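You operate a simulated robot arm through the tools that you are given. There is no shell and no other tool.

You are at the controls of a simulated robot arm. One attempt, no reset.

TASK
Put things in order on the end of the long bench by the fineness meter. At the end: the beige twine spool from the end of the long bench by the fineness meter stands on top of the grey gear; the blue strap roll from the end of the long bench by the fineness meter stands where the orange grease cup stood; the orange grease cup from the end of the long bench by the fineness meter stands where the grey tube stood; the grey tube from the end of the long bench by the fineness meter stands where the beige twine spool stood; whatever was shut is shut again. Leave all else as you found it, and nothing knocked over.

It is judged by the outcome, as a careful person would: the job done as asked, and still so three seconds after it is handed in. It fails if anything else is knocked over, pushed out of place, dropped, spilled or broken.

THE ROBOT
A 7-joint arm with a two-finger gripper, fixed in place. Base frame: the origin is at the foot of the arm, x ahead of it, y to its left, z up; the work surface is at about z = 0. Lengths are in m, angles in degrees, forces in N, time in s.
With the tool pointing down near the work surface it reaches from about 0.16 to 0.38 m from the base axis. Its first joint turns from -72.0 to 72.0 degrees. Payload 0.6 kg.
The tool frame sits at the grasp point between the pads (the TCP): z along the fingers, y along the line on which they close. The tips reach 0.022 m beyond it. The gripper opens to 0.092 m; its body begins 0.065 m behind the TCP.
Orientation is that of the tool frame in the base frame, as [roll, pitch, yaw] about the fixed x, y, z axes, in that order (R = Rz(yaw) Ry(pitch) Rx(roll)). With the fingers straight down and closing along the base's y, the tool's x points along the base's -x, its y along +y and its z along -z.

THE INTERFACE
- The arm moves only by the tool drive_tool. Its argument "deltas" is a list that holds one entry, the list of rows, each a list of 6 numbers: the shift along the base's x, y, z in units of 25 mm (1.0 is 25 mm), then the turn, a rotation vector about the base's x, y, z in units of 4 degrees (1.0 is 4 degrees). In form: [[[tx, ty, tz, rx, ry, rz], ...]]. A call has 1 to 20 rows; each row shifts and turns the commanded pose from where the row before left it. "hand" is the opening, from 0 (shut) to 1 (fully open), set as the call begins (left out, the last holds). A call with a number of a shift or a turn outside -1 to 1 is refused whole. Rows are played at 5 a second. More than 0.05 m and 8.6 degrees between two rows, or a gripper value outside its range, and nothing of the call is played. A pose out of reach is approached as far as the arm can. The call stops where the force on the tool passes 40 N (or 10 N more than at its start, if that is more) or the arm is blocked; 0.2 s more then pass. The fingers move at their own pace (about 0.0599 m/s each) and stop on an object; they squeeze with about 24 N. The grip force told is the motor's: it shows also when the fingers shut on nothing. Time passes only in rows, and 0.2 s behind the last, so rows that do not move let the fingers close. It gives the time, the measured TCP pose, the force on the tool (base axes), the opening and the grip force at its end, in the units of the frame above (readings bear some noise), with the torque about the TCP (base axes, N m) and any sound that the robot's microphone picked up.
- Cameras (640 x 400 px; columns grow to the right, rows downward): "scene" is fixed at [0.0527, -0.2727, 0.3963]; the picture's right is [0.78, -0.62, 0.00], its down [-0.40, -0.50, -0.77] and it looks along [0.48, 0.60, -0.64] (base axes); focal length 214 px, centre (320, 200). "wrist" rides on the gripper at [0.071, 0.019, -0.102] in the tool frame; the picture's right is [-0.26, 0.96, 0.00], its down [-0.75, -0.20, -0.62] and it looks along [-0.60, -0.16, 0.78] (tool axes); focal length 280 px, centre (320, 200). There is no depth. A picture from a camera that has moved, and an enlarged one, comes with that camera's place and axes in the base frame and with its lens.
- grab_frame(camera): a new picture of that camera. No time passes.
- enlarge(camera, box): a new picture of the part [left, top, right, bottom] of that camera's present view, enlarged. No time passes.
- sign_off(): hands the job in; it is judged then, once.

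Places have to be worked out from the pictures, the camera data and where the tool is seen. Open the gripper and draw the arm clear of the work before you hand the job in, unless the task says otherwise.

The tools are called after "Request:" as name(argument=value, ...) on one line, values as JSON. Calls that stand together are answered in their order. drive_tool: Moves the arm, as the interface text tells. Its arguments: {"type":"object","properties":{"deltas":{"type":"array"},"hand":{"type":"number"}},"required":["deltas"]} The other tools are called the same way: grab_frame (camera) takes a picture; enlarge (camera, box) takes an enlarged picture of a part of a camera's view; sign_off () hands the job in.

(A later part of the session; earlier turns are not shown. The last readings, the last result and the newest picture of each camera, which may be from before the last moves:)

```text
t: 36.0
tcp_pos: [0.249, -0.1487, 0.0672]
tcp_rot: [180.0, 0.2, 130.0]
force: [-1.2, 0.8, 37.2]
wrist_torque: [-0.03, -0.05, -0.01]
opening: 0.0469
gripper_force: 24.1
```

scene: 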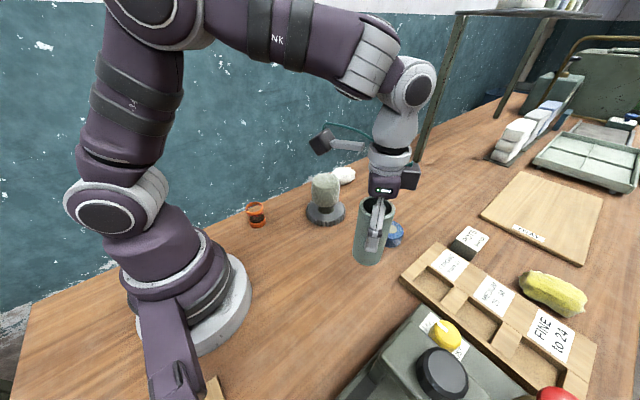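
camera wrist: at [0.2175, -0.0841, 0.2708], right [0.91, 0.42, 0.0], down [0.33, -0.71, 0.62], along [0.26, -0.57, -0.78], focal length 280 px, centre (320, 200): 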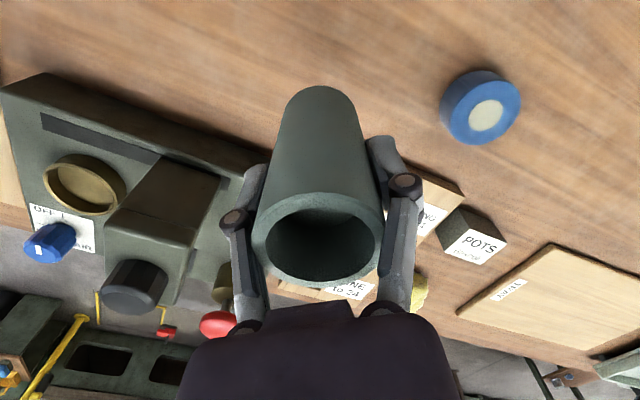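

Firm contact now (37 N). I relieve about 1 mm of it, check, and then open.

Request:
drive_tool(deltas=[[[0, 0, 0.045, 0, 0, 0], [0, 0, 0, 0, 0, 0]]])

Request:
drive_tool(deltas=[[[0, 0, 0, 0, 0, 0], [0, 0, 0, 0, 0, 0], [0, 0, 0, 0, 0, 0], [0, 0, 0, 0, 0, 0]]], hand=1)

Request:
grab_frame(camera="wrist")

Request:
enlarge(camera="scene", box=[300, 180, 440, 310])

```text
t: 36.6
tcp_pos: [0.249, -0.1486, 0.0669]
tcp_rot: [-180.0, -0.2, 130.0]
force: [0.4, -1.6, 4.5]
wrist_torque: [-0.23, -0.12, -0.07]
opening: 0.047
gripper_force: 24.7
```

```text
t: 37.6
tcp_pos: [0.2485, -0.1485, 0.0686]
tcp_rot: [180.0, -0.1, 130.0]
force: [-0.7, 0.3, 0.0]
wrist_torque: [0.0, 0.03, 0.04]
opening: 0.092
gripper_force: 0.1
```

```text
taken
camera wrist: at [0.2181, -0.0823, 0.1702], right [0.91, 0.42, 0.0], down [0.33, -0.71, 0.62], along [0.26, -0.57, -0.78], focal length 280 px, centre (320, 200)
```

wrist: 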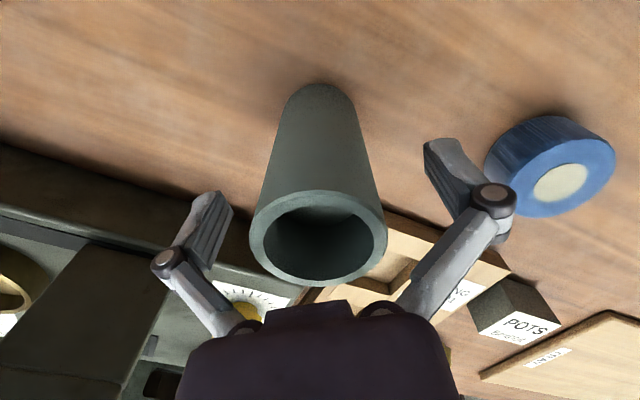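

```text
3.08 times, centred on (370, 245) of scene
camera zoom: at [0.0527, -0.2727, 0.3963], right [0.78, -0.62, 0.0], down [-0.4, -0.5, -0.77], along [0.48, 0.6, -0.64], focal length 660 px, centre (166, 62)
```

zoom: 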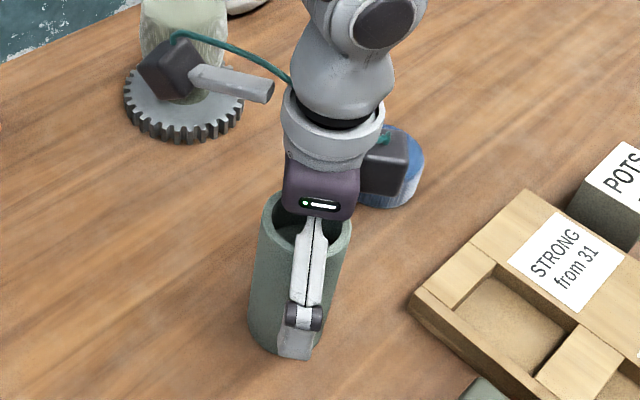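

The tube stands upright in the spool's old place. I rise straight up, then begin moving toward the cup while turning the tool so the fingers will close along x there (away from the wall).

Request:
drive_tool(deltas=[[[0, 0, 0.4, 0, 0, 0], [0, 0, 0.9, 0, 0, 0], [0, 0, 0.9, 0, 0, 0], [0, 0, 0.9, 0, 0, 0], [0, 0, 0.9, 0, 0, 0], [0, 0, 0.9, 0, 0, 0], [0, 0, 0.9, 0, 0, 0], [0, 0, 0.5, 0, 0, 0], [-0.09, 0.29, 0, 0, 0, 0.97], [-0.09, 0.29, 0, 0, 0, 0.97], [-0.09, 0.29, 0, 0, 0, 0.97], [-0.09, 0.29, 0, 0, 0, 0.97], [-0.09, 0.29, 0, 0, 0, 0.97], [-0.09, 0.29, 0, 0, 0, 0.97], [-0.09, 0.29, 0, 0, 0, 0.97], [-0.09, 0.29, 0, 0, 0, 0.97], [-0.09, 0.29, 0, 0, 0, 0.97], [-0.09, 0.29, 0, 0, 0, 0.97], [0, 0, 0, 0, 0, 0]]])

Request:
grab_frame(camera="scene")

```text
t: 41.6
tcp_pos: [0.227, -0.077, 0.2257]
tcp_rot: [-179.9, 0.0, 168.8]
force: [-0.1, -0.5, 0.5]
wrist_torque: [0.02, -0.01, 0.03]
opening: 0.092
gripper_force: 0.0
```

```text
taken
```

scene: 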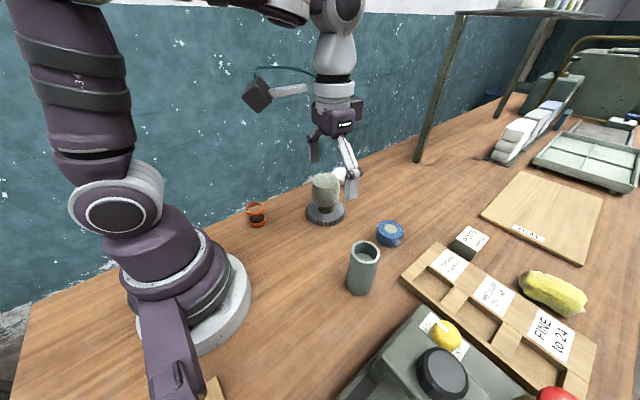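

All is standing well. I continue the transfer and turn toward the cup.

Request:
drive_tool(deltas=[[[-0.092, 0.28, 0, 0, 0, 0.973], [-0.092, 0.28, 0, 0, 0, 0.973], [-0.092, 0.28, 0, 0, 0, 0.973], [-0.092, 0.28, 0, 0, 0, 0.973], [-0.092, 0.28, 0, 0, 0, 0.973], [-0.092, 0.28, 0, 0, 0, 0.973], [-0.092, 0.28, 0, 0, 0, 0.973], [-0.092, 0.28, 0, 0, 0, 0.973], [-0.092, 0.28, 0, 0, 0, 0.973], [-0.092, 0.28, 0, 0, 0, 0.973], [-0.092, 0.28, 0, 0, 0, 0.973], [-0.092, 0.28, 0, 0, 0, 0.973], [-0.092, 0.28, 0, 0, 0, 0.973], [-0.092, 0.28, 0, 0, 0, 0.973], [-0.092, 0.28, 0, 0, 0, 0.973], [-0.092, 0.28, 0, 0, 0, 0.973], [-0.092, 0.28, 0, 0, 0, 0.973], [-0.092, 0.28, 0, 0, 0, 0.973], [-0.092, 0.28, 0, 0, 0, 0.973], [-0.092, 0.28, 0, 0, 0, 0.973]]])

Request:
drive_tool(deltas=[[[-0.092, 0.28, 0, 0, 0, 0.973], [-0.092, 0.28, 0, 0, 0, 0.973], [-0.092, 0.28, 0, 0, 0, 0.973], [-0.092, 0.28, 0, 0, 0, 0.973], [-0.092, 0.28, 0, 0, 0, 0.973], [-0.092, 0.28, 0, 0, 0, 0.973], [0, 0, 0, 0, 0, 0]]])

Request:
grab_frame(camera="wrist")

Request:
grab_frame(camera="scene")

```text
t: 45.8
tcp_pos: [0.181, 0.0625, 0.2253]
tcp_rot: [180.0, 0.0, -113.3]
force: [-0.1, 0.3, 0.0]
wrist_torque: [0.0, 0.02, -0.01]
opening: 0.092
gripper_force: 0.0
```

```text
t: 47.4
tcp_pos: [0.1676, 0.1049, 0.2244]
tcp_rot: [-180.0, 0.0, -90.1]
force: [-0.2, 0.3, 0.5]
wrist_torque: [-0.03, 0.0, -0.02]
opening: 0.0918
gripper_force: 0.1
```

```text
taken
camera wrist: at [0.1473, 0.0338, 0.327], right [-0.97, 0.26, 0.0], down [0.2, 0.75, 0.62], along [0.16, 0.6, -0.78], focal length 280 px, centre (320, 200)
```

wrist: 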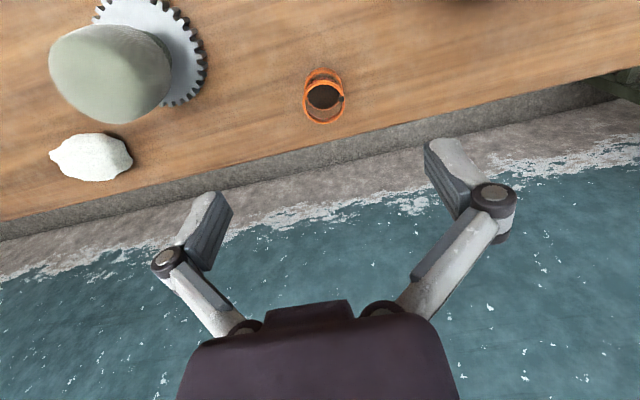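

```text
taken
```

scene: 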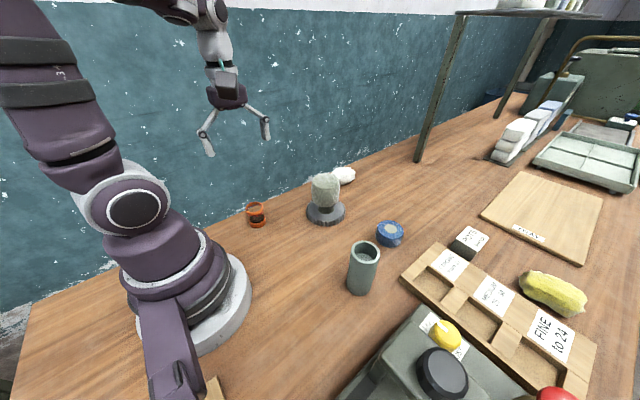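

The cup is in view just below the tool centre. I enlarge it to measure position, size and height.

Request:
enlarge(camera="wrist", box=[280, 50, 370, 140])

Request:
enlarge(camera="scene", box=[225, 180, 295, 240])

```text
4.44 times, centred on (325, 95) of wrist
camera zoom: at [0.1473, 0.0338, 0.327], right [-0.97, 0.26, 0.0], down [0.2, 0.75, 0.62], along [0.16, 0.6, -0.78], focal length 1246 px, centre (298, 667)
```

zoom: 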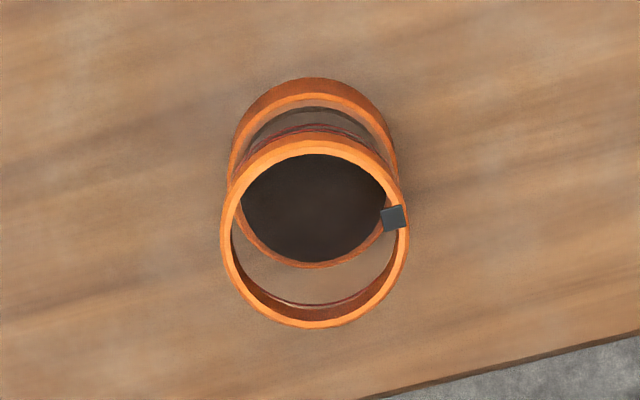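

```text
6.67 times, centred on (260, 210) of scene
camera zoom: at [0.0527, -0.2727, 0.3963], right [0.78, -0.62, 0.0], down [-0.4, -0.5, -0.77], along [0.48, 0.6, -0.64], focal length 1430 px, centre (720, 133)
```

zoom: 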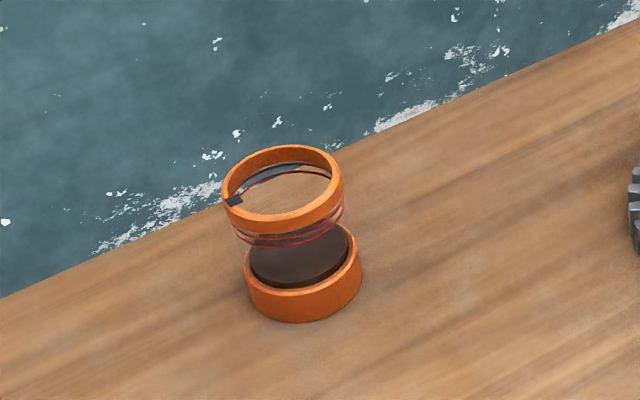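

The cup is at about (0.169, 0.129), radius 0.021, height 0.05, with a small tab on its rim toward -x; the wall is well behind the bench. I'll turn the tool to yaw ≈220° so the pads avoid the tab, centre over the cup, and lower to z≈0.12.

Request:
drive_tool(deltas=[[[0.0045, 0.074, 0, 0, 0, -0.962], [0.0045, 0.074, 0, 0, 0, -0.962], [0.0045, 0.074, 0, 0, 0, -0.962], [0.0045, 0.074, 0, 0, 0, -0.962], [0.0045, 0.074, 0, 0, 0, -0.962], [0.0045, 0.074, 0, 0, 0, -0.962], [0.0045, 0.074, 0, 0, 0, -0.962], [0.0045, 0.074, 0, 0, 0, -0.962], [0.0045, 0.074, 0, 0, 0, -0.962], [0.0045, 0.074, 0, 0, 0, -0.962], [0.0045, 0.074, 0, 0, 0, -0.962], [0.0045, 0.074, 0, 0, 0, -0.962], [0.0045, 0.074, 0, 0, 0, -0.962], [0, 0, -0.83, 0, 0, 0], [0, 0, -0.83, 0, 0, 0], [0, 0, -0.83, 0, 0, 0], [0, 0, -0.83, 0, 0, 0], [0, 0, -0.83, 0, 0, 0], [0, 0, 0, 0, 0, 0]]])

Request:
grab_frame(camera="wrist")

Request:
grab_frame(camera="scene")

```text
t: 51.4
tcp_pos: [0.1705, 0.1273, 0.1205]
tcp_rot: [180.0, 0.0, -140.1]
force: [-0.5, -0.6, 0.2]
wrist_torque: [0.01, 0.01, 0.0]
opening: 0.0921
gripper_force: 0.1
```

```text
taken
camera wrist: at [0.1032, 0.0955, 0.2224], right [-0.42, 0.91, 0.0], down [0.71, 0.33, 0.63], along [0.57, 0.26, -0.78], focal length 280 px, centre (320, 200)
```

wrist: 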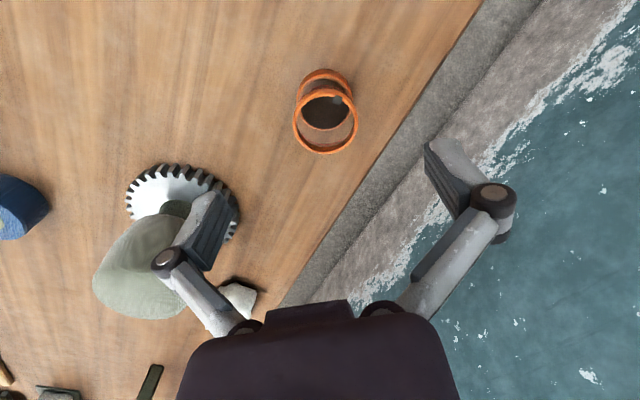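

```text
taken
```

scene: 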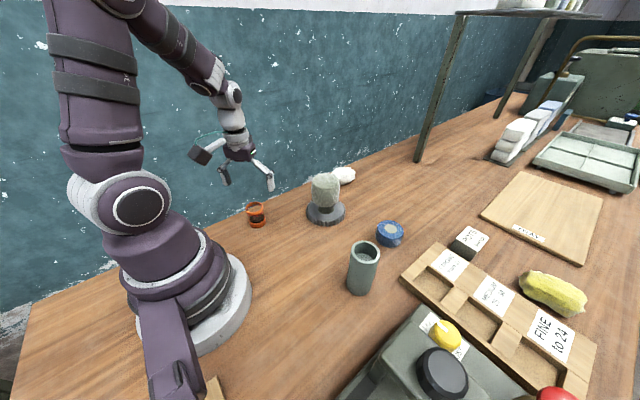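

The cup is within 3 mm of the tool axis. I enlarge once more to see the rim tab relative to the closing direction.

Request:
enlarge(camera="wrist", box=[270, 55, 380, 165])

```text
3.64 times, centred on (325, 110) of wrist
camera zoom: at [0.1032, 0.0955, 0.2224], right [-0.42, 0.91, 0.0], down [0.71, 0.33, 0.63], along [0.57, 0.26, -0.78], focal length 1020 px, centre (302, 527)
```

zoom: 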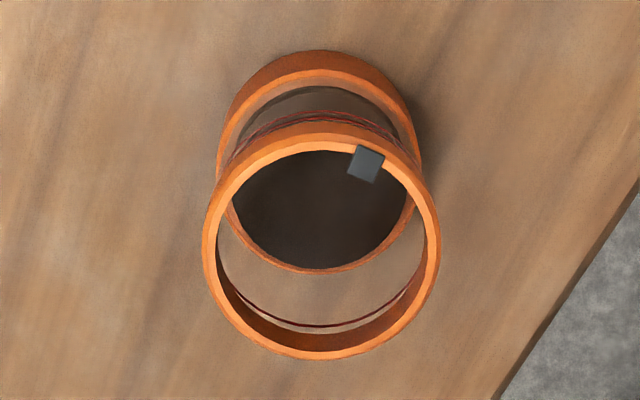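

The tab sits well away from where the pads will press. I centre by 2–3 mm and descend to z≈0.033 around the cup.

Request:
drive_tool(deltas=[[[-0.06, 0.09, 0, 0, 0, 0], [0, 0, -0.7, 0, 0, 0], [0, 0, -0.7, 0, 0, 0], [0, 0, -0.7, 0, 0, 0], [0, 0, -0.7, 0, 0, 0], [0, 0, -0.4, 0, 0, 0], [0, 0, -0.3, 0, 0, 0], [0, 0, 0, 0, 0, 0]]])

Request:
grab_frame(camera="wrist")

Request:
enlarge(camera="scene", box=[200, 130, 310, 240])

```text
t: 53.2
tcp_pos: [0.1687, 0.1304, 0.0344]
tcp_rot: [179.9, 0.0, -140.2]
force: [-0.4, 0.2, 0.7]
wrist_torque: [0.02, 0.05, -0.05]
opening: 0.092
gripper_force: 0.1
```

```text
taken
camera wrist: at [0.1005, 0.0987, 0.1359], right [-0.42, 0.91, 0.0], down [0.71, 0.33, 0.63], along [0.57, 0.26, -0.78], focal length 280 px, centre (320, 200)
```

wrist: 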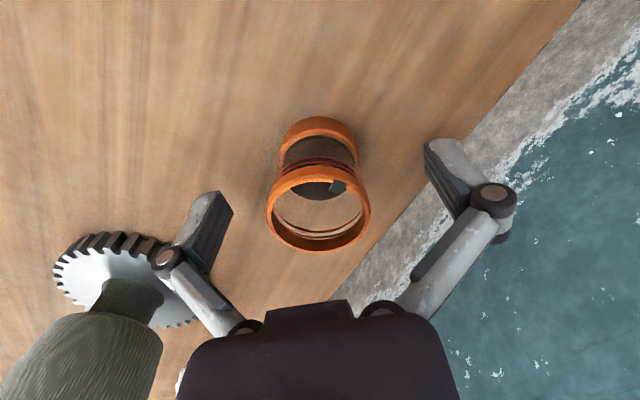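

```text
3.64 times, centred on (255, 185) of scene
camera zoom: at [0.0527, -0.2727, 0.3963], right [0.78, -0.62, 0.0], down [-0.4, -0.5, -0.77], along [0.48, 0.6, -0.64], focal length 780 px, centre (556, 254)
```

zoom: 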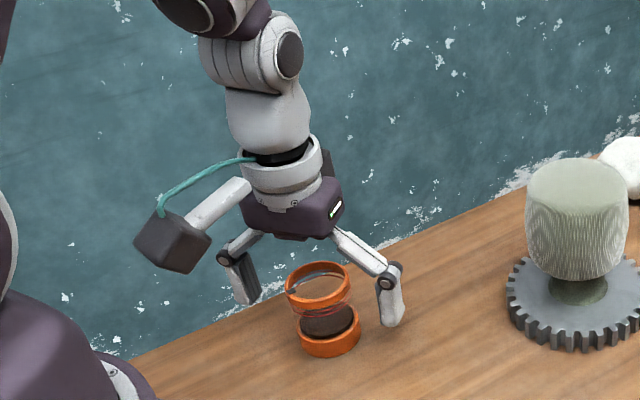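

The cup is centred between the fingers, so its original spot is (0.169, 0.130). I close the gripper.

Request:
drive_tool(deltas=[[[0, 0, 0, 0, 0, 0], [0, 0, 0, 0, 0, 0], [0, 0, 0, 0, 0, 0], [0, 0, 0, 0, 0, 0], [0, 0, 0, 0, 0, 0]]], hand=0)

Request:
grab_frame(camera="wrist")

```text
t: 54.4
tcp_pos: [0.1671, 0.1293, 0.0343]
tcp_rot: [-179.9, 0.1, -140.0]
force: [-0.8, -1.4, 5.6]
wrist_torque: [-0.01, -0.01, 0.01]
opening: 0.041
gripper_force: 24.0
```

```text
taken
camera wrist: at [0.1006, 0.0987, 0.1361], right [-0.42, 0.91, 0.0], down [0.71, 0.33, 0.63], along [0.57, 0.26, -0.78], focal length 280 px, centre (320, 200)
```

wrist: 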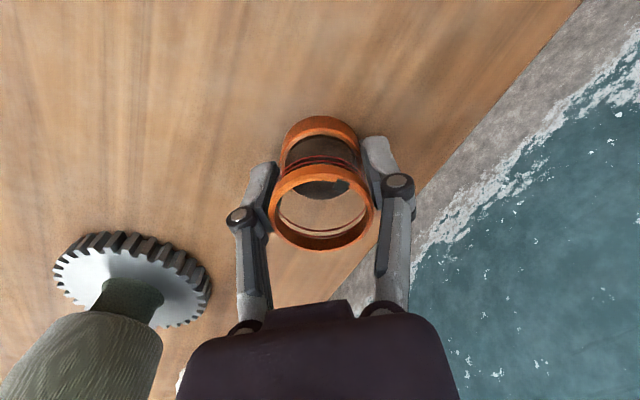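

The cup is held (opening 0.041). I lift it to z≈0.18 and swing it on an arc in front of the base, turning the tool back.

Request:
drive_tool(deltas=[[[0, 0, 0.3, 0, 0, 0], [0, 0, 0.7, 0, 0, 0], [0, 0, 0.97, 0, 0, 0], [0, 0, 0.97, 0, 0, 0], [0, 0, 0.97, 0, 0, 0], [0, 0, 0.97, 0, 0, 0], [0, 0, 0.97, 0, 0, 0], [0.235, -0.65, 0, 0, 0, -1], [0.235, -0.65, 0, 0, 0, -1], [0.235, -0.65, 0, 0, 0, -1], [0.235, -0.65, 0, 0, 0, -1], [0.235, -0.65, 0, 0, 0, -1], [0.235, -0.65, 0, 0, 0, -1], [0.235, -0.65, 0, 0, 0, -1], [0.235, -0.65, 0, 0, 0, -1], [0, 0, 0, 0, 0, 0]]])

Request:
grab_frame(camera="wrist")

Request:
grab_frame(camera="scene")

```text
t: 57.8
tcp_pos: [0.2135, 0.0005, 0.1782]
tcp_rot: [-179.9, 0.0, -172.1]
force: [-0.9, -0.2, -1.6]
wrist_torque: [0.0, 0.01, 0.01]
opening: 0.0412
gripper_force: 23.6
```

```text
taken
camera wrist: at [0.1411, 0.0097, 0.281], right [0.13, 0.99, 0.0], down [0.77, -0.1, 0.62], along [0.62, -0.08, -0.78], focal length 280 px, centre (320, 200)
```

wrist: 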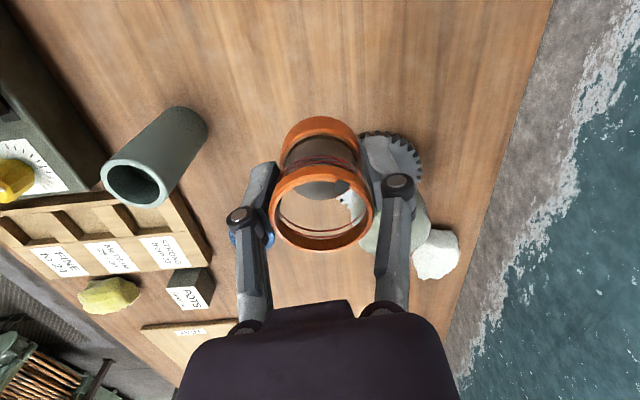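

```text
taken
```

scene: 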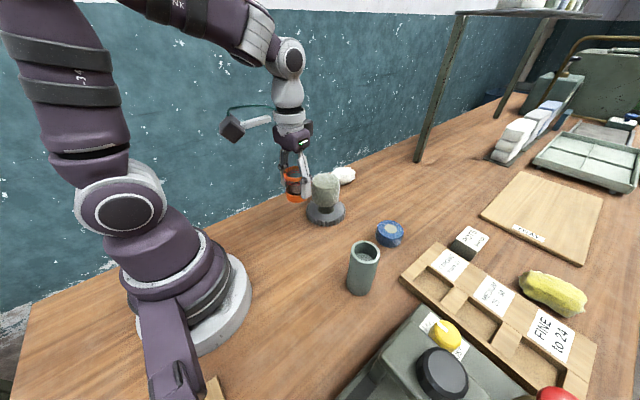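

The cup is secure and upright. I carry on to above the tube's old place (0.110,-0.169).

Request:
drive_tool(deltas=[[[-0.414, -0.678, 0, 0, 0, -0.95], [-0.414, -0.678, 0, 0, 0, -0.95], [-0.414, -0.678, 0, 0, 0, -0.95], [-0.414, -0.678, 0, 0, 0, -0.95], [-0.414, -0.678, 0, 0, 0, -0.95], [-0.414, -0.678, 0, 0, 0, -0.95], [-0.414, -0.678, 0, 0, 0, -0.95], [-0.414, -0.678, 0, 0, 0, -0.95], [-0.414, -0.678, 0, 0, 0, -0.95], [-0.414, -0.678, 0, 0, 0, -0.95], [0, 0, -0.8, 0, 0, 0], [0, 0, -0.8, 0, 0, 0], [0, 0, -0.8, 0, 0, 0], [0, 0, -0.8, 0, 0, 0], [0, 0, -0.8, 0, 0, 0], [0, 0, 0, 0, 0, 0], [0, 0, 0, 0, 0, 0]]])

Request:
grab_frame(camera="wrist")

Request:
grab_frame(camera="scene")

```text
t: 61.4
tcp_pos: [0.1112, -0.1672, 0.0798]
tcp_rot: [-180.0, 0.0, 149.9]
force: [-0.3, -0.7, -1.1]
wrist_torque: [0.01, 0.01, 0.0]
opening: 0.0412
gripper_force: 24.5
```

```text
taken
camera wrist: at [0.0588, -0.1164, 0.1821], right [0.71, 0.7, 0.0], down [0.55, -0.55, 0.63], along [0.44, -0.44, -0.78], focal length 280 px, centre (320, 200)
```

wrist: 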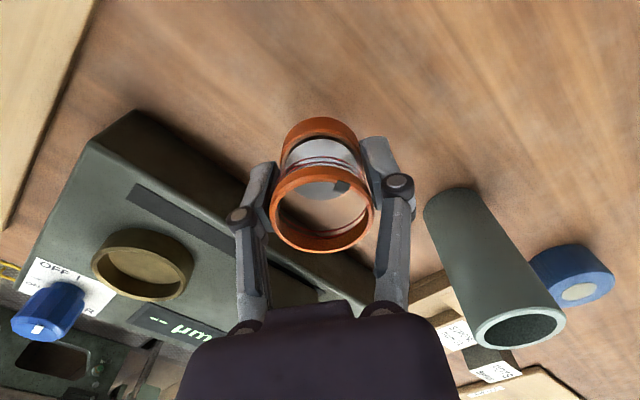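

```text
taken
```

scene: 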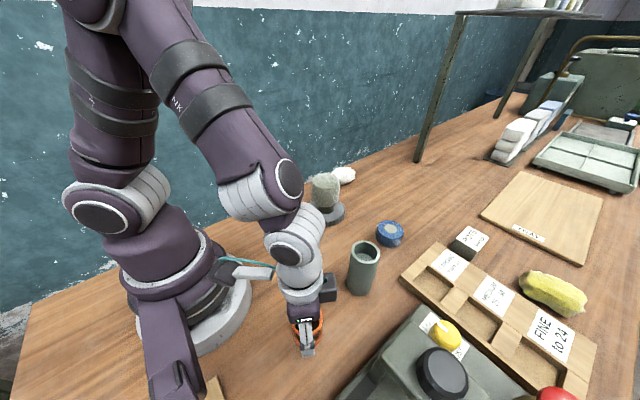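

The cup is over the tube's old spot. I correct by 1–2 mm and lower to z≈0.040, just above expected contact (~0.034).

Request:
drive_tool(deltas=[[[-0.05, -0.07, 0, 0, 0, 0], [0, 0, -0.6, 0, 0, 0], [0, 0, -0.5, 0, 0, 0], [0, 0, -0.3, 0, 0, 0], [0, 0, -0.15, 0, 0, 0], [0, 0, 0, 0, 0, 0]]])

```text
t: 62.8
tcp_pos: [0.1111, -0.171, 0.042]
tcp_rot: [-180.0, -0.1, 149.9]
force: [-0.1, 0.1, -1.5]
wrist_torque: [0.0, 0.01, -0.04]
opening: 0.0414
gripper_force: 24.1
```

Free at z=0.042. Continuing down by 2–3 mm steps, with a small x/y trim.

Request:
drive_tool(deltas=[[[-0.03, 0.05, -0.1, 0, 0, 0], [0, 0, -0.1, 0, 0, 0], [0, 0, 0, 0, 0, 0]]])

Request:
drive_tool(deltas=[[[0, 0, -0.05, 0, 0, 0], [0, 0, 0, 0, 0, 0]]])

```text
t: 63.6
tcp_pos: [0.1103, -0.1707, 0.0371]
tcp_rot: [180.0, 0.0, 149.8]
force: [-0.1, 0.4, -1.0]
wrist_torque: [-0.02, -0.02, -0.01]
opening: 0.0411
gripper_force: 24.3
```

```text
t: 64.2
tcp_pos: [0.1097, -0.1705, 0.0358]
tcp_rot: [-180.0, 0.0, 149.9]
force: [-0.4, -0.6, -2.2]
wrist_torque: [0.01, 0.01, 0.0]
opening: 0.0412
gripper_force: 24.4
```

Still free at z≈0.036. One more small step at a time.

Request:
drive_tool(deltas=[[[0, 0, -0.04, 0, 0, 0], [0, 0, 0, 0, 0, 0]]])

Request:
drive_tool(deltas=[[[0, 0, -0.03, 0, 0, 0], [0, 0, 0, 0, 0, 0]]])

```text
t: 64.8
tcp_pos: [0.1094, -0.1704, 0.0338]
tcp_rot: [180.0, 0.0, 149.9]
force: [-0.7, 3.2, 18.1]
wrist_torque: [0.02, -0.04, 0.0]
opening: 0.0414
gripper_force: 23.4
```

```text
t: 65.4
tcp_pos: [0.1091, -0.1698, 0.0324]
tcp_rot: [180.0, 0.2, 149.9]
force: [2.0, -1.1, 17.5]
wrist_torque: [-0.06, -0.09, 0.01]
opening: 0.0411
gripper_force: 23.9
```

The cup is on the bench (18 N). I relieve the pressure and open the gripper partially.

Request:
drive_tool(deltas=[[[0, 0, 0.05, 0, 0, 0], [0, 0, 0, 0, 0, 0]]])

Request:
drive_tool(deltas=[[[0, 0, 0, 0, 0, 0], [0, 0, 0, 0, 0, 0], [0, 0, 0, 0, 0, 0], [0, 0, 0, 0, 0, 0]]], hand=0.8)

Request:
grab_frame(camera="wrist")

Request:
enlarge(camera="scene", box=[240, 250, 380, 390])

```text
t: 66.0
tcp_pos: [0.1088, -0.1706, 0.0331]
tcp_rot: [-180.0, 0.0, 149.9]
force: [-0.2, 0.6, -1.2]
wrist_torque: [0.02, -0.01, 0.02]
opening: 0.0413
gripper_force: 23.8
```

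```text
t: 67.0
tcp_pos: [0.11, -0.1713, 0.0343]
tcp_rot: [-180.0, 0.1, 149.9]
force: [-0.7, 0.0, 1.0]
wrist_torque: [0.01, 0.0, 0.04]
opening: 0.0737
gripper_force: 0.2
```

```text
taken
camera wrist: at [0.0575, -0.1185, 0.136], right [0.71, 0.7, 0.0], down [0.55, -0.55, 0.62], along [0.44, -0.44, -0.78], focal length 280 px, centre (320, 200)
```

wrist: 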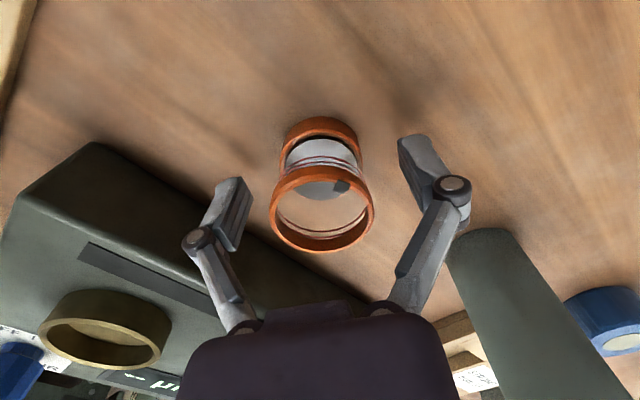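

```text
2.86 times, centred on (310, 320) of scene
camera zoom: at [0.0527, -0.2727, 0.3963], right [0.78, -0.62, 0.0], down [-0.4, -0.5, -0.77], along [0.48, 0.6, -0.64], focal length 613 px, centre (349, -143)
```

zoom: 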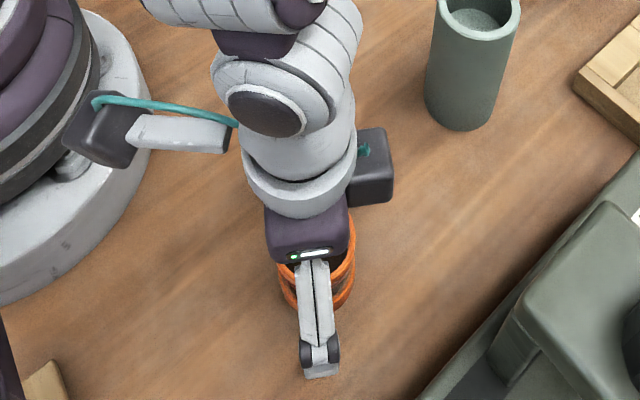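

The cup stands released. I rise straight up and look at it.

Request:
drive_tool(deltas=[[[0, 0, 0.4, 0, 0, 0], [0, 0, 0.9, 0, 0, 0], [0, 0, 0.9, 0, 0, 0], [0, 0, 0.9, 0, 0, 0], [0, 0, 0.9, 0, 0, 0], [0, 0, 0.9, 0, 0, 0], [0, 0, 0.9, 0, 0, 0], [0, 0, 0.9, 0, 0, 0], [0, 0, 0, 0, 0, 0]]])

Request:
grab_frame(camera="scene")

Request:
grab_frame(camera="wrist")

```text
t: 69.0
tcp_pos: [0.1097, -0.1693, 0.1995]
tcp_rot: [-180.0, 0.0, 150.0]
force: [-0.2, -0.3, 0.2]
wrist_torque: [0.0, -0.02, -0.02]
opening: 0.0735
gripper_force: 0.2
```

```text
taken
```

scene: 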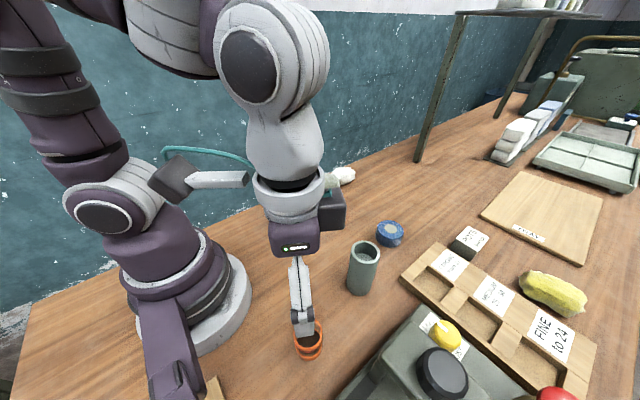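

```text
taken
camera wrist: at [0.0574, -0.1179, 0.3011], right [0.71, 0.7, 0.0], down [0.55, -0.55, 0.63], along [0.44, -0.44, -0.78], focal length 280 px, centre (320, 200)
```

wrist: 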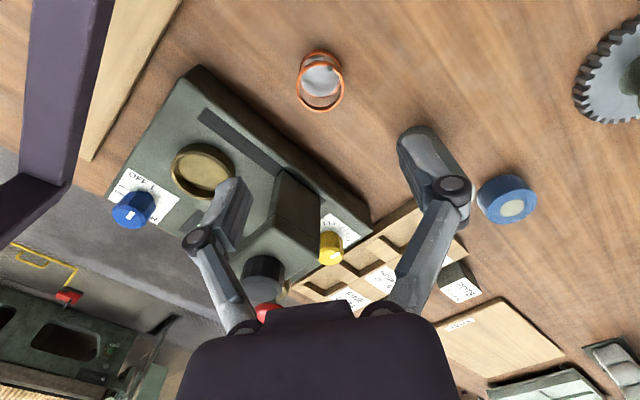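

The cup stands at the tube's old place and the tube in the spool's. I enlarge to check the cup closely.

Request:
enlarge(camera="wrist", box=[270, 30, 370, 130])

Request:
enlarge(camera="scene", box=[250, 220, 420, 380])

```text
4.00 times, centred on (320, 80) of wrist
camera zoom: at [0.0574, -0.1179, 0.3011], right [0.71, 0.7, 0.0], down [0.55, -0.55, 0.63], along [0.44, -0.44, -0.78], focal length 1122 px, centre (320, 680)
```

zoom: 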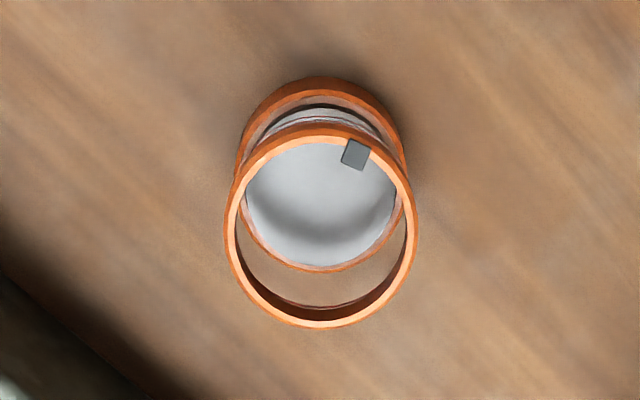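

```text
2.50 times, centred on (335, 300) of scene
camera zoom: at [0.0527, -0.2727, 0.3963], right [0.78, -0.62, 0.0], down [-0.4, -0.5, -0.77], along [0.48, 0.6, -0.64], focal length 536 px, centre (282, -50)
```

zoom: 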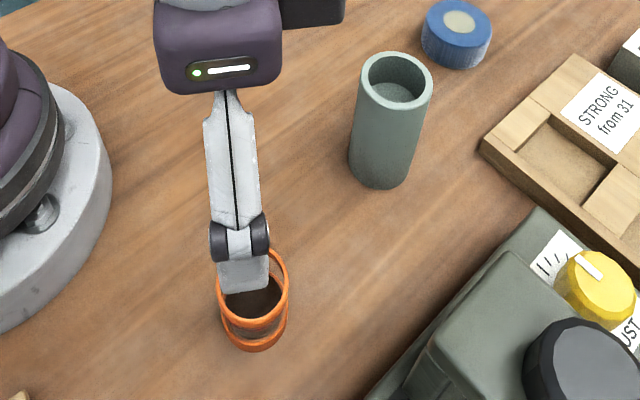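

The cup is upright, contents in place. Now the blue roll: I move toward (0.33,-0.095) at height 0.2, turn to yaw ≈164° and tilt the tool 15° outward about its closing axis so it can reach past 0.38 m.

Request:
drive_tool(deltas=[[[0.881, 0.297, 0, 0, 0, 0.35], [0.881, 0.297, 0, 0, 0, 0.35], [0.881, 0.297, 0, 0, 0, 0.35], [0.881, 0.297, 0, 0, 0, 0.35], [0.881, 0.297, 0, 0, 0, 0.35], [0.881, 0.297, 0, 0, 0, 0.35], [0.881, 0.297, 0, 0, 0, 0.35], [0.881, 0.297, 0, 0, 0, 0.35], [0.881, 0.297, 0, 0, 0, 0.35], [0.881, 0.297, 0, 0, 0, 0.35], [0, 0, 0, -0.257, -0.902, 0], [0, 0, 0, -0.257, -0.902, 0], [0, 0, 0, -0.257, -0.902, 0], [0, 0, 0, -0.257, -0.902, 0], [0, 0, 0, 0, 0, 0]]], hand=1)

Request:
grab_frame(camera="wrist")

Request:
grab_frame(camera="scene")

```text
t: 72.2
tcp_pos: [0.3289, -0.0955, 0.2025]
tcp_rot: [179.9, 15.1, 163.9]
force: [-0.7, 0.0, 0.6]
wrist_torque: [0.02, 0.0, 0.0]
opening: 0.0921
gripper_force: 0.1
```

```text
taken
camera wrist: at [0.2432, -0.0511, 0.2823], right [0.51, 0.86, 0.07], down [0.49, -0.35, 0.8], along [0.71, -0.37, -0.6], focal length 280 px, centre (320, 200)
```

wrist: 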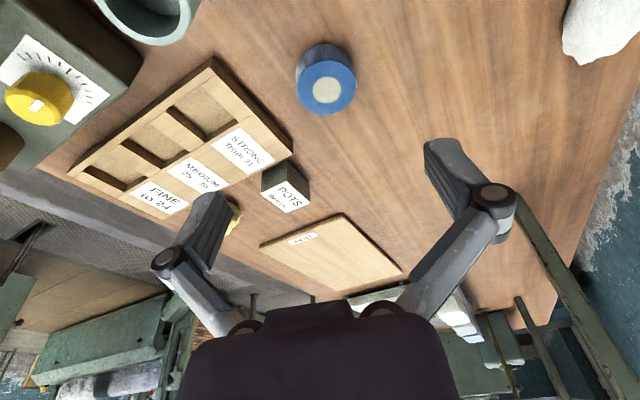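

```text
taken
```

scene: 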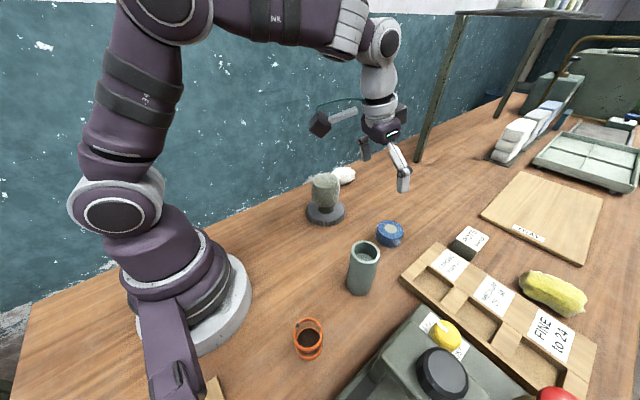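

Tilt of 15° reached, and all the placed items stand well. I enlarge the blue roll and its neighbours to get precise positions.

Request:
enlarge(camera="wrist", box=[180, 20, 380, 220])

Request:
enlarge(camera="scene", box=[340, 190, 480, 300])

```text
2.00 times, centred on (280, 120) of wrist
camera zoom: at [0.2432, -0.0511, 0.2823], right [0.51, 0.86, 0.07], down [0.49, -0.35, 0.8], along [0.71, -0.37, -0.6], focal length 561 px, centre (400, 360)
```

zoom: 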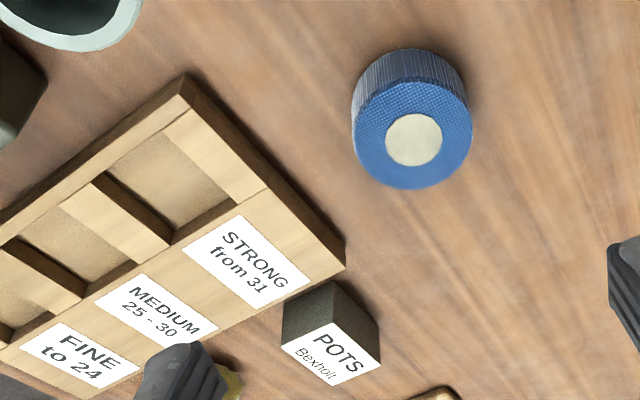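

```text
3.64 times, centred on (410, 245) of scene
camera zoom: at [0.0527, -0.2727, 0.3963], right [0.78, -0.62, 0.0], down [-0.4, -0.5, -0.77], along [0.48, 0.6, -0.64], focal length 780 px, centre (-7, 36)
```

zoom: 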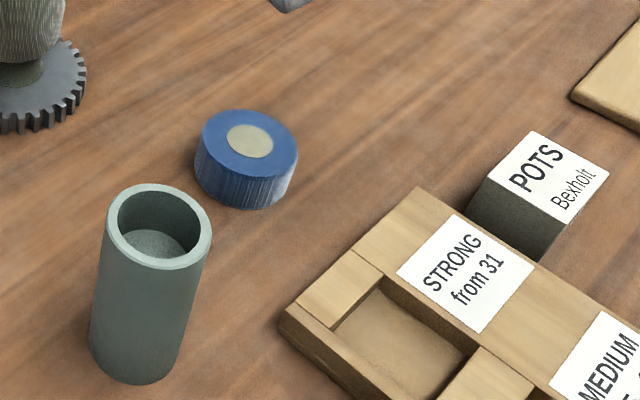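

The roll is at (0.3885,-0.1095), 0.06 m wide and 0.03 m tall; the tray edge is at y≈-0.185, so I'll use a narrower opening (~0.08 m). I move over the roll and descend to z≈0.10 to check.

Request:
drive_tool(deltas=[[[0.6, -0.14, 0, 0, 0, 0], [0.6, -0.14, 0, 0, 0, 0], [0.6, -0.14, 0, 0, 0, 0], [0.58, -0.14, 0, 0, 0, 0], [0, 0, -0.82, 0, 0, 0], [0, 0, -0.82, 0, 0, 0], [0, 0, -0.82, 0, 0, 0], [0, 0, -0.82, 0, 0, 0], [0, 0, -0.82, 0, 0, 0], [0, 0, 0, 0, 0, 0]]], hand=0.88)

Request:
grab_frame(camera="wrist")

Request:
grab_frame(camera="scene")

```text
t: 74.4
tcp_pos: [0.3888, -0.1097, 0.0987]
tcp_rot: [-180.0, 14.9, 163.8]
force: [-0.1, -0.7, 0.4]
wrist_torque: [-0.01, 0.0, 0.0]
opening: 0.0808
gripper_force: 0.0
```

```text
taken
camera wrist: at [0.3029, -0.0647, 0.179], right [0.51, 0.86, 0.07], down [0.49, -0.35, 0.8], along [0.71, -0.37, -0.6], focal length 280 px, centre (320, 200)
```

wrist: 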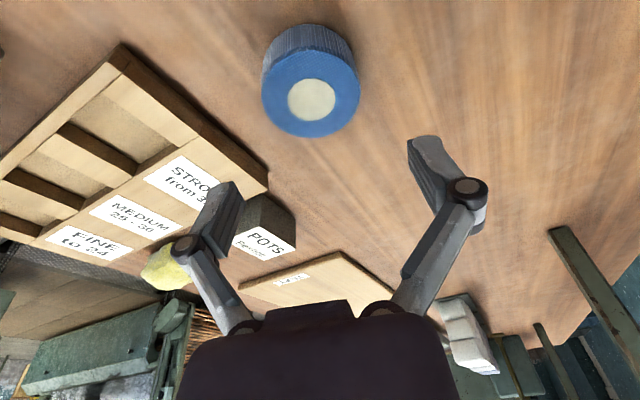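

```text
taken
```

scene: 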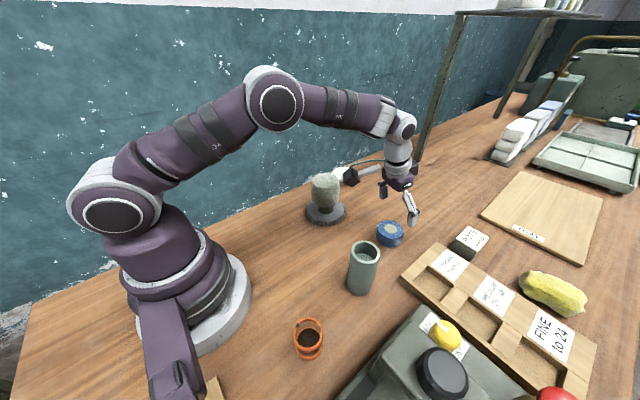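

The tool is right over the roll. I descend vertically to z≈0.029 with the fingers straddling it.

Request:
drive_tool(deltas=[[[0, -0.01, -0.7, 0, 0, 0], [0, 0, -0.7, 0, 0, 0], [0, 0, -0.6, 0, 0, 0], [0, 0, -0.4, 0, 0, 0], [0, 0, -0.3, 0, 0, 0], [0, 0, 0, 0, 0, 0]]])

Request:
grab_frame(camera="wrist")

Request:
enlarge(camera="scene", box=[330, 160, 480, 290])

```text
t: 75.8
tcp_pos: [0.3893, -0.1107, 0.0319]
tcp_rot: [179.9, 15.1, 163.9]
force: [1.0, 0.0, 0.1]
wrist_torque: [0.01, 0.02, -0.02]
opening: 0.0809
gripper_force: 0.1
```

```text
taken
camera wrist: at [0.3034, -0.0653, 0.1121], right [0.51, 0.86, 0.07], down [0.49, -0.35, 0.8], along [0.71, -0.37, -0.6], focal length 280 px, centre (320, 200)
```

wrist: 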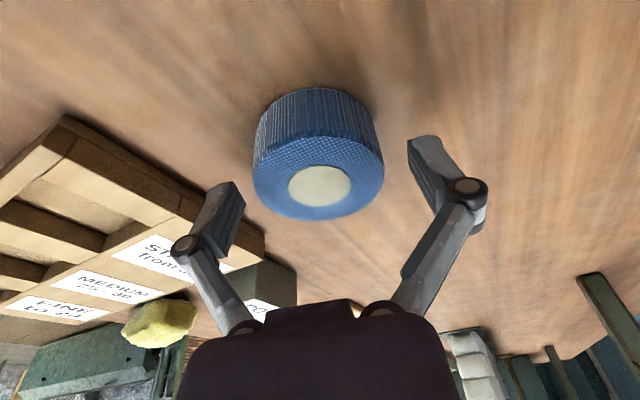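

```text
3.08 times, centred on (405, 225) of scene
camera zoom: at [0.0527, -0.2727, 0.3963], right [0.78, -0.62, 0.0], down [-0.4, -0.5, -0.77], along [0.48, 0.6, -0.64], focal length 660 px, centre (58, 123)
```

zoom: 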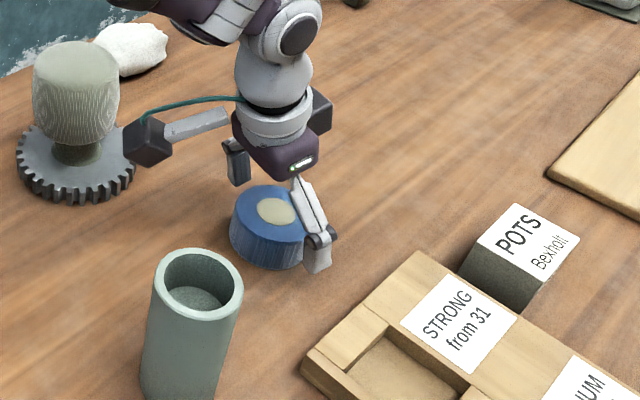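

Roll is centred between the fingers with no contact. I go down another ~3 mm and close.

Request:
drive_tool(deltas=[[[0, 0, -0.12, 0, 0, 0], [0, 0, 0, 0, 0, 0]]])

Request:
drive_tool(deltas=[[[0, 0, 0, 0, 0, 0], [0, 0, 0, 0, 0, 0], [0, 0, 0, 0, 0, 0], [0, 0, 0, 0, 0, 0]]], hand=0)

Request:
grab_frame(camera="wrist")

```text
t: 76.4
tcp_pos: [0.3903, -0.1102, 0.0296]
tcp_rot: [-180.0, 14.9, 163.9]
force: [0.4, -0.4, -0.4]
wrist_torque: [-0.03, 0.02, -0.01]
opening: 0.0806
gripper_force: 0.1
```

```text
t: 77.4
tcp_pos: [0.3888, -0.1104, 0.0301]
tcp_rot: [180.0, 15.1, 163.9]
force: [-3.6, -0.4, 7.9]
wrist_torque: [-0.01, 0.06, 0.04]
opening: 0.0582
gripper_force: 23.5
```

```text
taken
camera wrist: at [0.3035, -0.0655, 0.1099], right [0.51, 0.86, 0.07], down [0.49, -0.35, 0.8], along [0.71, -0.37, -0.6], focal length 280 px, centre (320, 200)
```

wrist: 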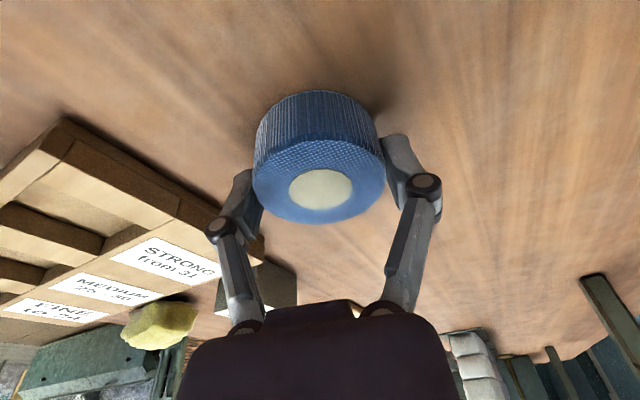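

The roll is gripped with the opening at 0.058. I lift slightly and check that it stays level in the grip.

Request:
drive_tool(deltas=[[[0, 0, 0.2, 0, 0, 0], [0, 0, 0.5, 0, 0, 0], [0, 0, 0.7, 0, 0, 0], [0, 0, 0.7, 0, 0, 0], [0, 0, 0, 0, 0, 0], [0, 0, 0, 0, 0, 0]]])

Request:
grab_frame(camera="wrist")

Request:
enlarge(camera="scene", box=[330, 160, 480, 290])

```text
t: 78.8
tcp_pos: [0.3868, -0.1102, 0.0823]
tcp_rot: [180.0, 15.0, 164.0]
force: [0.0, 0.3, -0.9]
wrist_torque: [0.0, -0.01, -0.02]
opening: 0.0579
gripper_force: 24.2
```

```text
taken
camera wrist: at [0.3005, -0.0664, 0.1619], right [0.51, 0.86, 0.07], down [0.49, -0.35, 0.8], along [0.71, -0.37, -0.6], focal length 280 px, centre (320, 200)
```

wrist: 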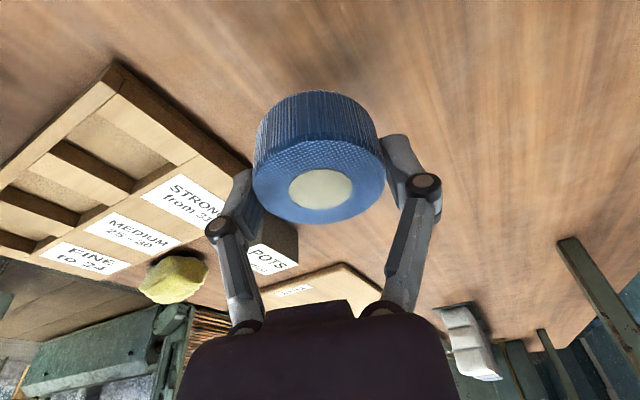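

```text
3.08 times, centred on (405, 225) of scene
camera zoom: at [0.0527, -0.2727, 0.3963], right [0.78, -0.62, 0.0], down [-0.4, -0.5, -0.77], along [0.48, 0.6, -0.64], focal length 660 px, centre (58, 123)
```

zoom: 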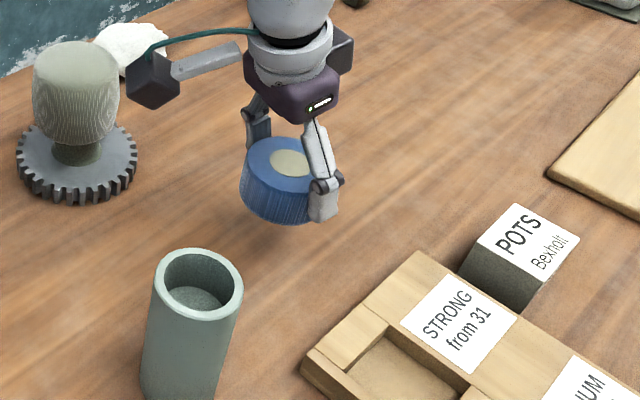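

The roll is held firmly and level. I raise it to z≈0.22 and start swinging toward the cup's old place, turning about the vertical so the tilt stays the same in the tool.

Request:
drive_tool(deltas=[[[0, 0, 0.92, 0, 0, 0], [0, 0, 0.92, 0, 0, 0], [0, 0, 0.92, 0, 0, 0], [0, 0, 0.92, 0, 0, 0], [0, 0, 0.92, 0, 0, 0], [0, 0, 0.92, 0, 0, 0], [-0.335, 0.369, 0, 0, 0, 1], [-0.335, 0.369, 0, 0, 0, 1], [-0.335, 0.369, 0, 0, 0, 1], [-0.335, 0.369, 0, 0, 0, 1], [-0.335, 0.369, 0, 0, 0, 1], [-0.335, 0.369, 0, 0, 0, 1], [-0.335, 0.369, 0, 0, 0, 1], [-0.335, 0.369, 0, 0, 0, 1], [-0.335, 0.369, 0, 0, 0, 1], [-0.335, 0.369, 0, 0, 0, 1], [-0.335, 0.369, 0, 0, 0, 1], [-0.335, 0.369, 0, 0, 0, 1], [-0.335, 0.369, 0, 0, 0, 1], [0, 0, 0, 0, 0, 0]]])

Request:
grab_frame(camera="scene")

```text
t: 83.0
tcp_pos: [0.2766, 0.0122, 0.2173]
tcp_rot: [-179.9, 15.1, -143.9]
force: [-0.5, 0.7, -1.7]
wrist_torque: [-0.01, -0.01, 0.01]
opening: 0.058
gripper_force: 24.2
out of reach, approached as far as the arm can: row 6
```

```text
taken
```

scene: 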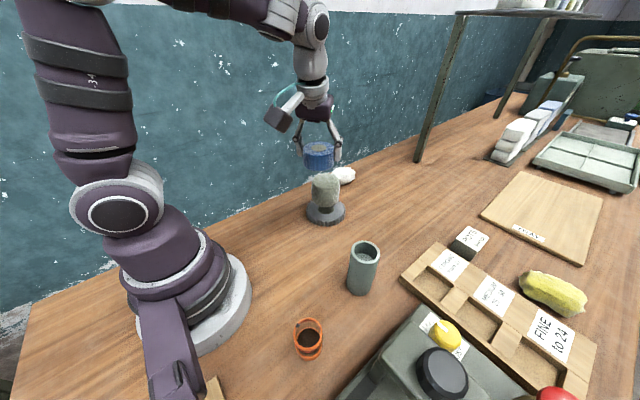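

The roll is still held upright midway; the brief reach limit had no lasting effect. I continue to above the cup's old place.

Request:
drive_tool(deltas=[[[-0.331, 0.3625, 0, 0, 0, 1], [-0.331, 0.3625, 0, 0, 0, 1], [-0.331, 0.3625, 0, 0, 0, 1], [-0.331, 0.3625, 0, 0, 0, 1], [-0.331, 0.3625, 0, 0, 0, 1], [-0.331, 0.3625, 0, 0, 0, 1], [-0.331, 0.3625, 0, 0, 0, 1], [-0.331, 0.3625, 0, 0, 0, 1], [-0.331, 0.3625, 0, 0, 0, 1], [-0.331, 0.3625, 0, 0, 0, 1], [-0.331, 0.3625, 0, 0, 0, 1], [-0.331, 0.3625, 0, 0, 0, 1], [-0.331, 0.3625, 0, 0, 0, 1], [0, 0, 0, 0, 0, 0], [0, 0, 0, 0, 0, 0]]])

Request:
grab_frame(camera="scene")

Request:
grab_frame(camera="wrist")

```text
t: 86.2
tcp_pos: [0.1678, 0.1278, 0.2182]
tcp_rot: [180.0, 14.9, -92.2]
force: [-0.6, -1.0, -0.4]
wrist_torque: [0.0, 0.01, -0.03]
opening: 0.0577
gripper_force: 24.0
```

```text
taken
```

scene: 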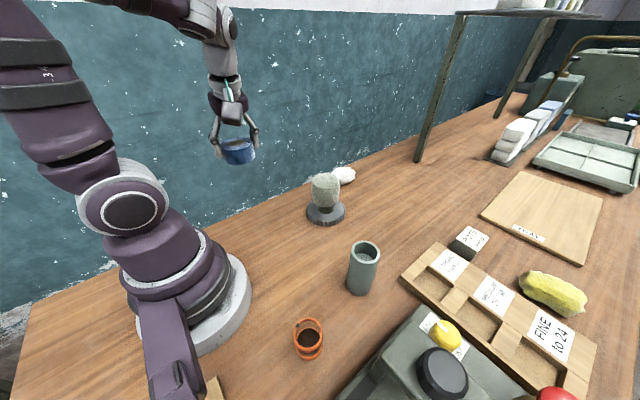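

```text
taken
camera wrist: at [0.1441, 0.0329, 0.2977], right [-0.96, 0.29, 0.07], down [0.23, 0.56, 0.8], along [0.19, 0.78, -0.6], focal length 280 px, centre (320, 200)
```

wrist: 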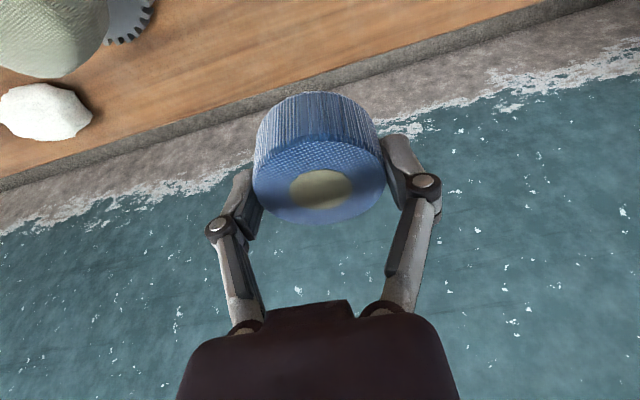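

The roll is over the cup's old place. I trim the x/y by 1–2 mm and lower to z≈0.045.

Request:
drive_tool(deltas=[[[0.05, 0.09, 0, 0, 0, 0], [0, 0, -0.85, 0, 0, 0], [0, 0, -0.85, 0, 0, 0], [0, 0, -0.85, 0, 0, 0], [0, 0, -0.85, 0, 0, 0], [0, 0, -0.85, 0, 0, 0], [0, 0, -0.85, 0, 0, 0], [0, 0, -0.85, 0, 0, 0], [0, 0, -0.6, 0, 0, 0], [0, 0, -0.3, 0, 0, 0], [0, 0, 0, 0, 0, 0]]])

Request:
grab_frame(camera="wrist")

Request:
enlarge(camera="scene", box=[180, 110, 340, 250])

```text
t: 88.6
tcp_pos: [0.1703, 0.1306, 0.0477]
tcp_rot: [180.0, 15.1, -92.1]
force: [0.3, 0.1, -1.2]
wrist_torque: [-0.03, 0.01, -0.02]
opening: 0.0576
gripper_force: 23.9
```

```text
taken
camera wrist: at [0.1471, 0.0359, 0.1268], right [-0.96, 0.29, 0.07], down [0.23, 0.56, 0.8], along [0.19, 0.78, -0.6], focal length 280 px, centre (320, 200)
```

wrist: 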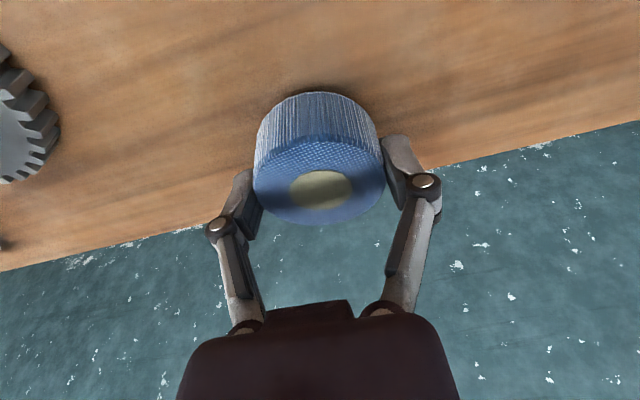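

```text
2.86 times, centred on (260, 180) of scene
camera zoom: at [0.0527, -0.2727, 0.3963], right [0.78, -0.62, 0.0], down [-0.4, -0.5, -0.77], along [0.48, 0.6, -0.64], focal length 613 px, centre (491, 257)
```

zoom: 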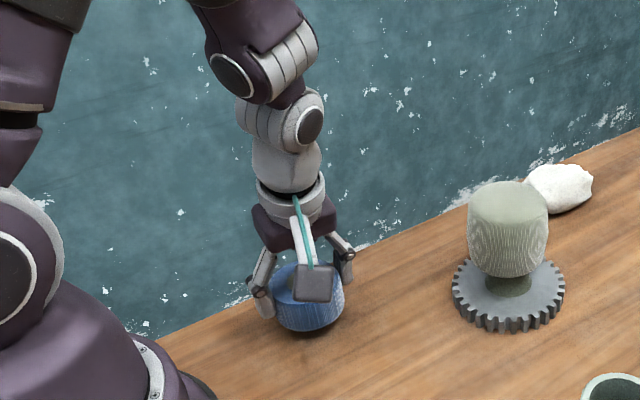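

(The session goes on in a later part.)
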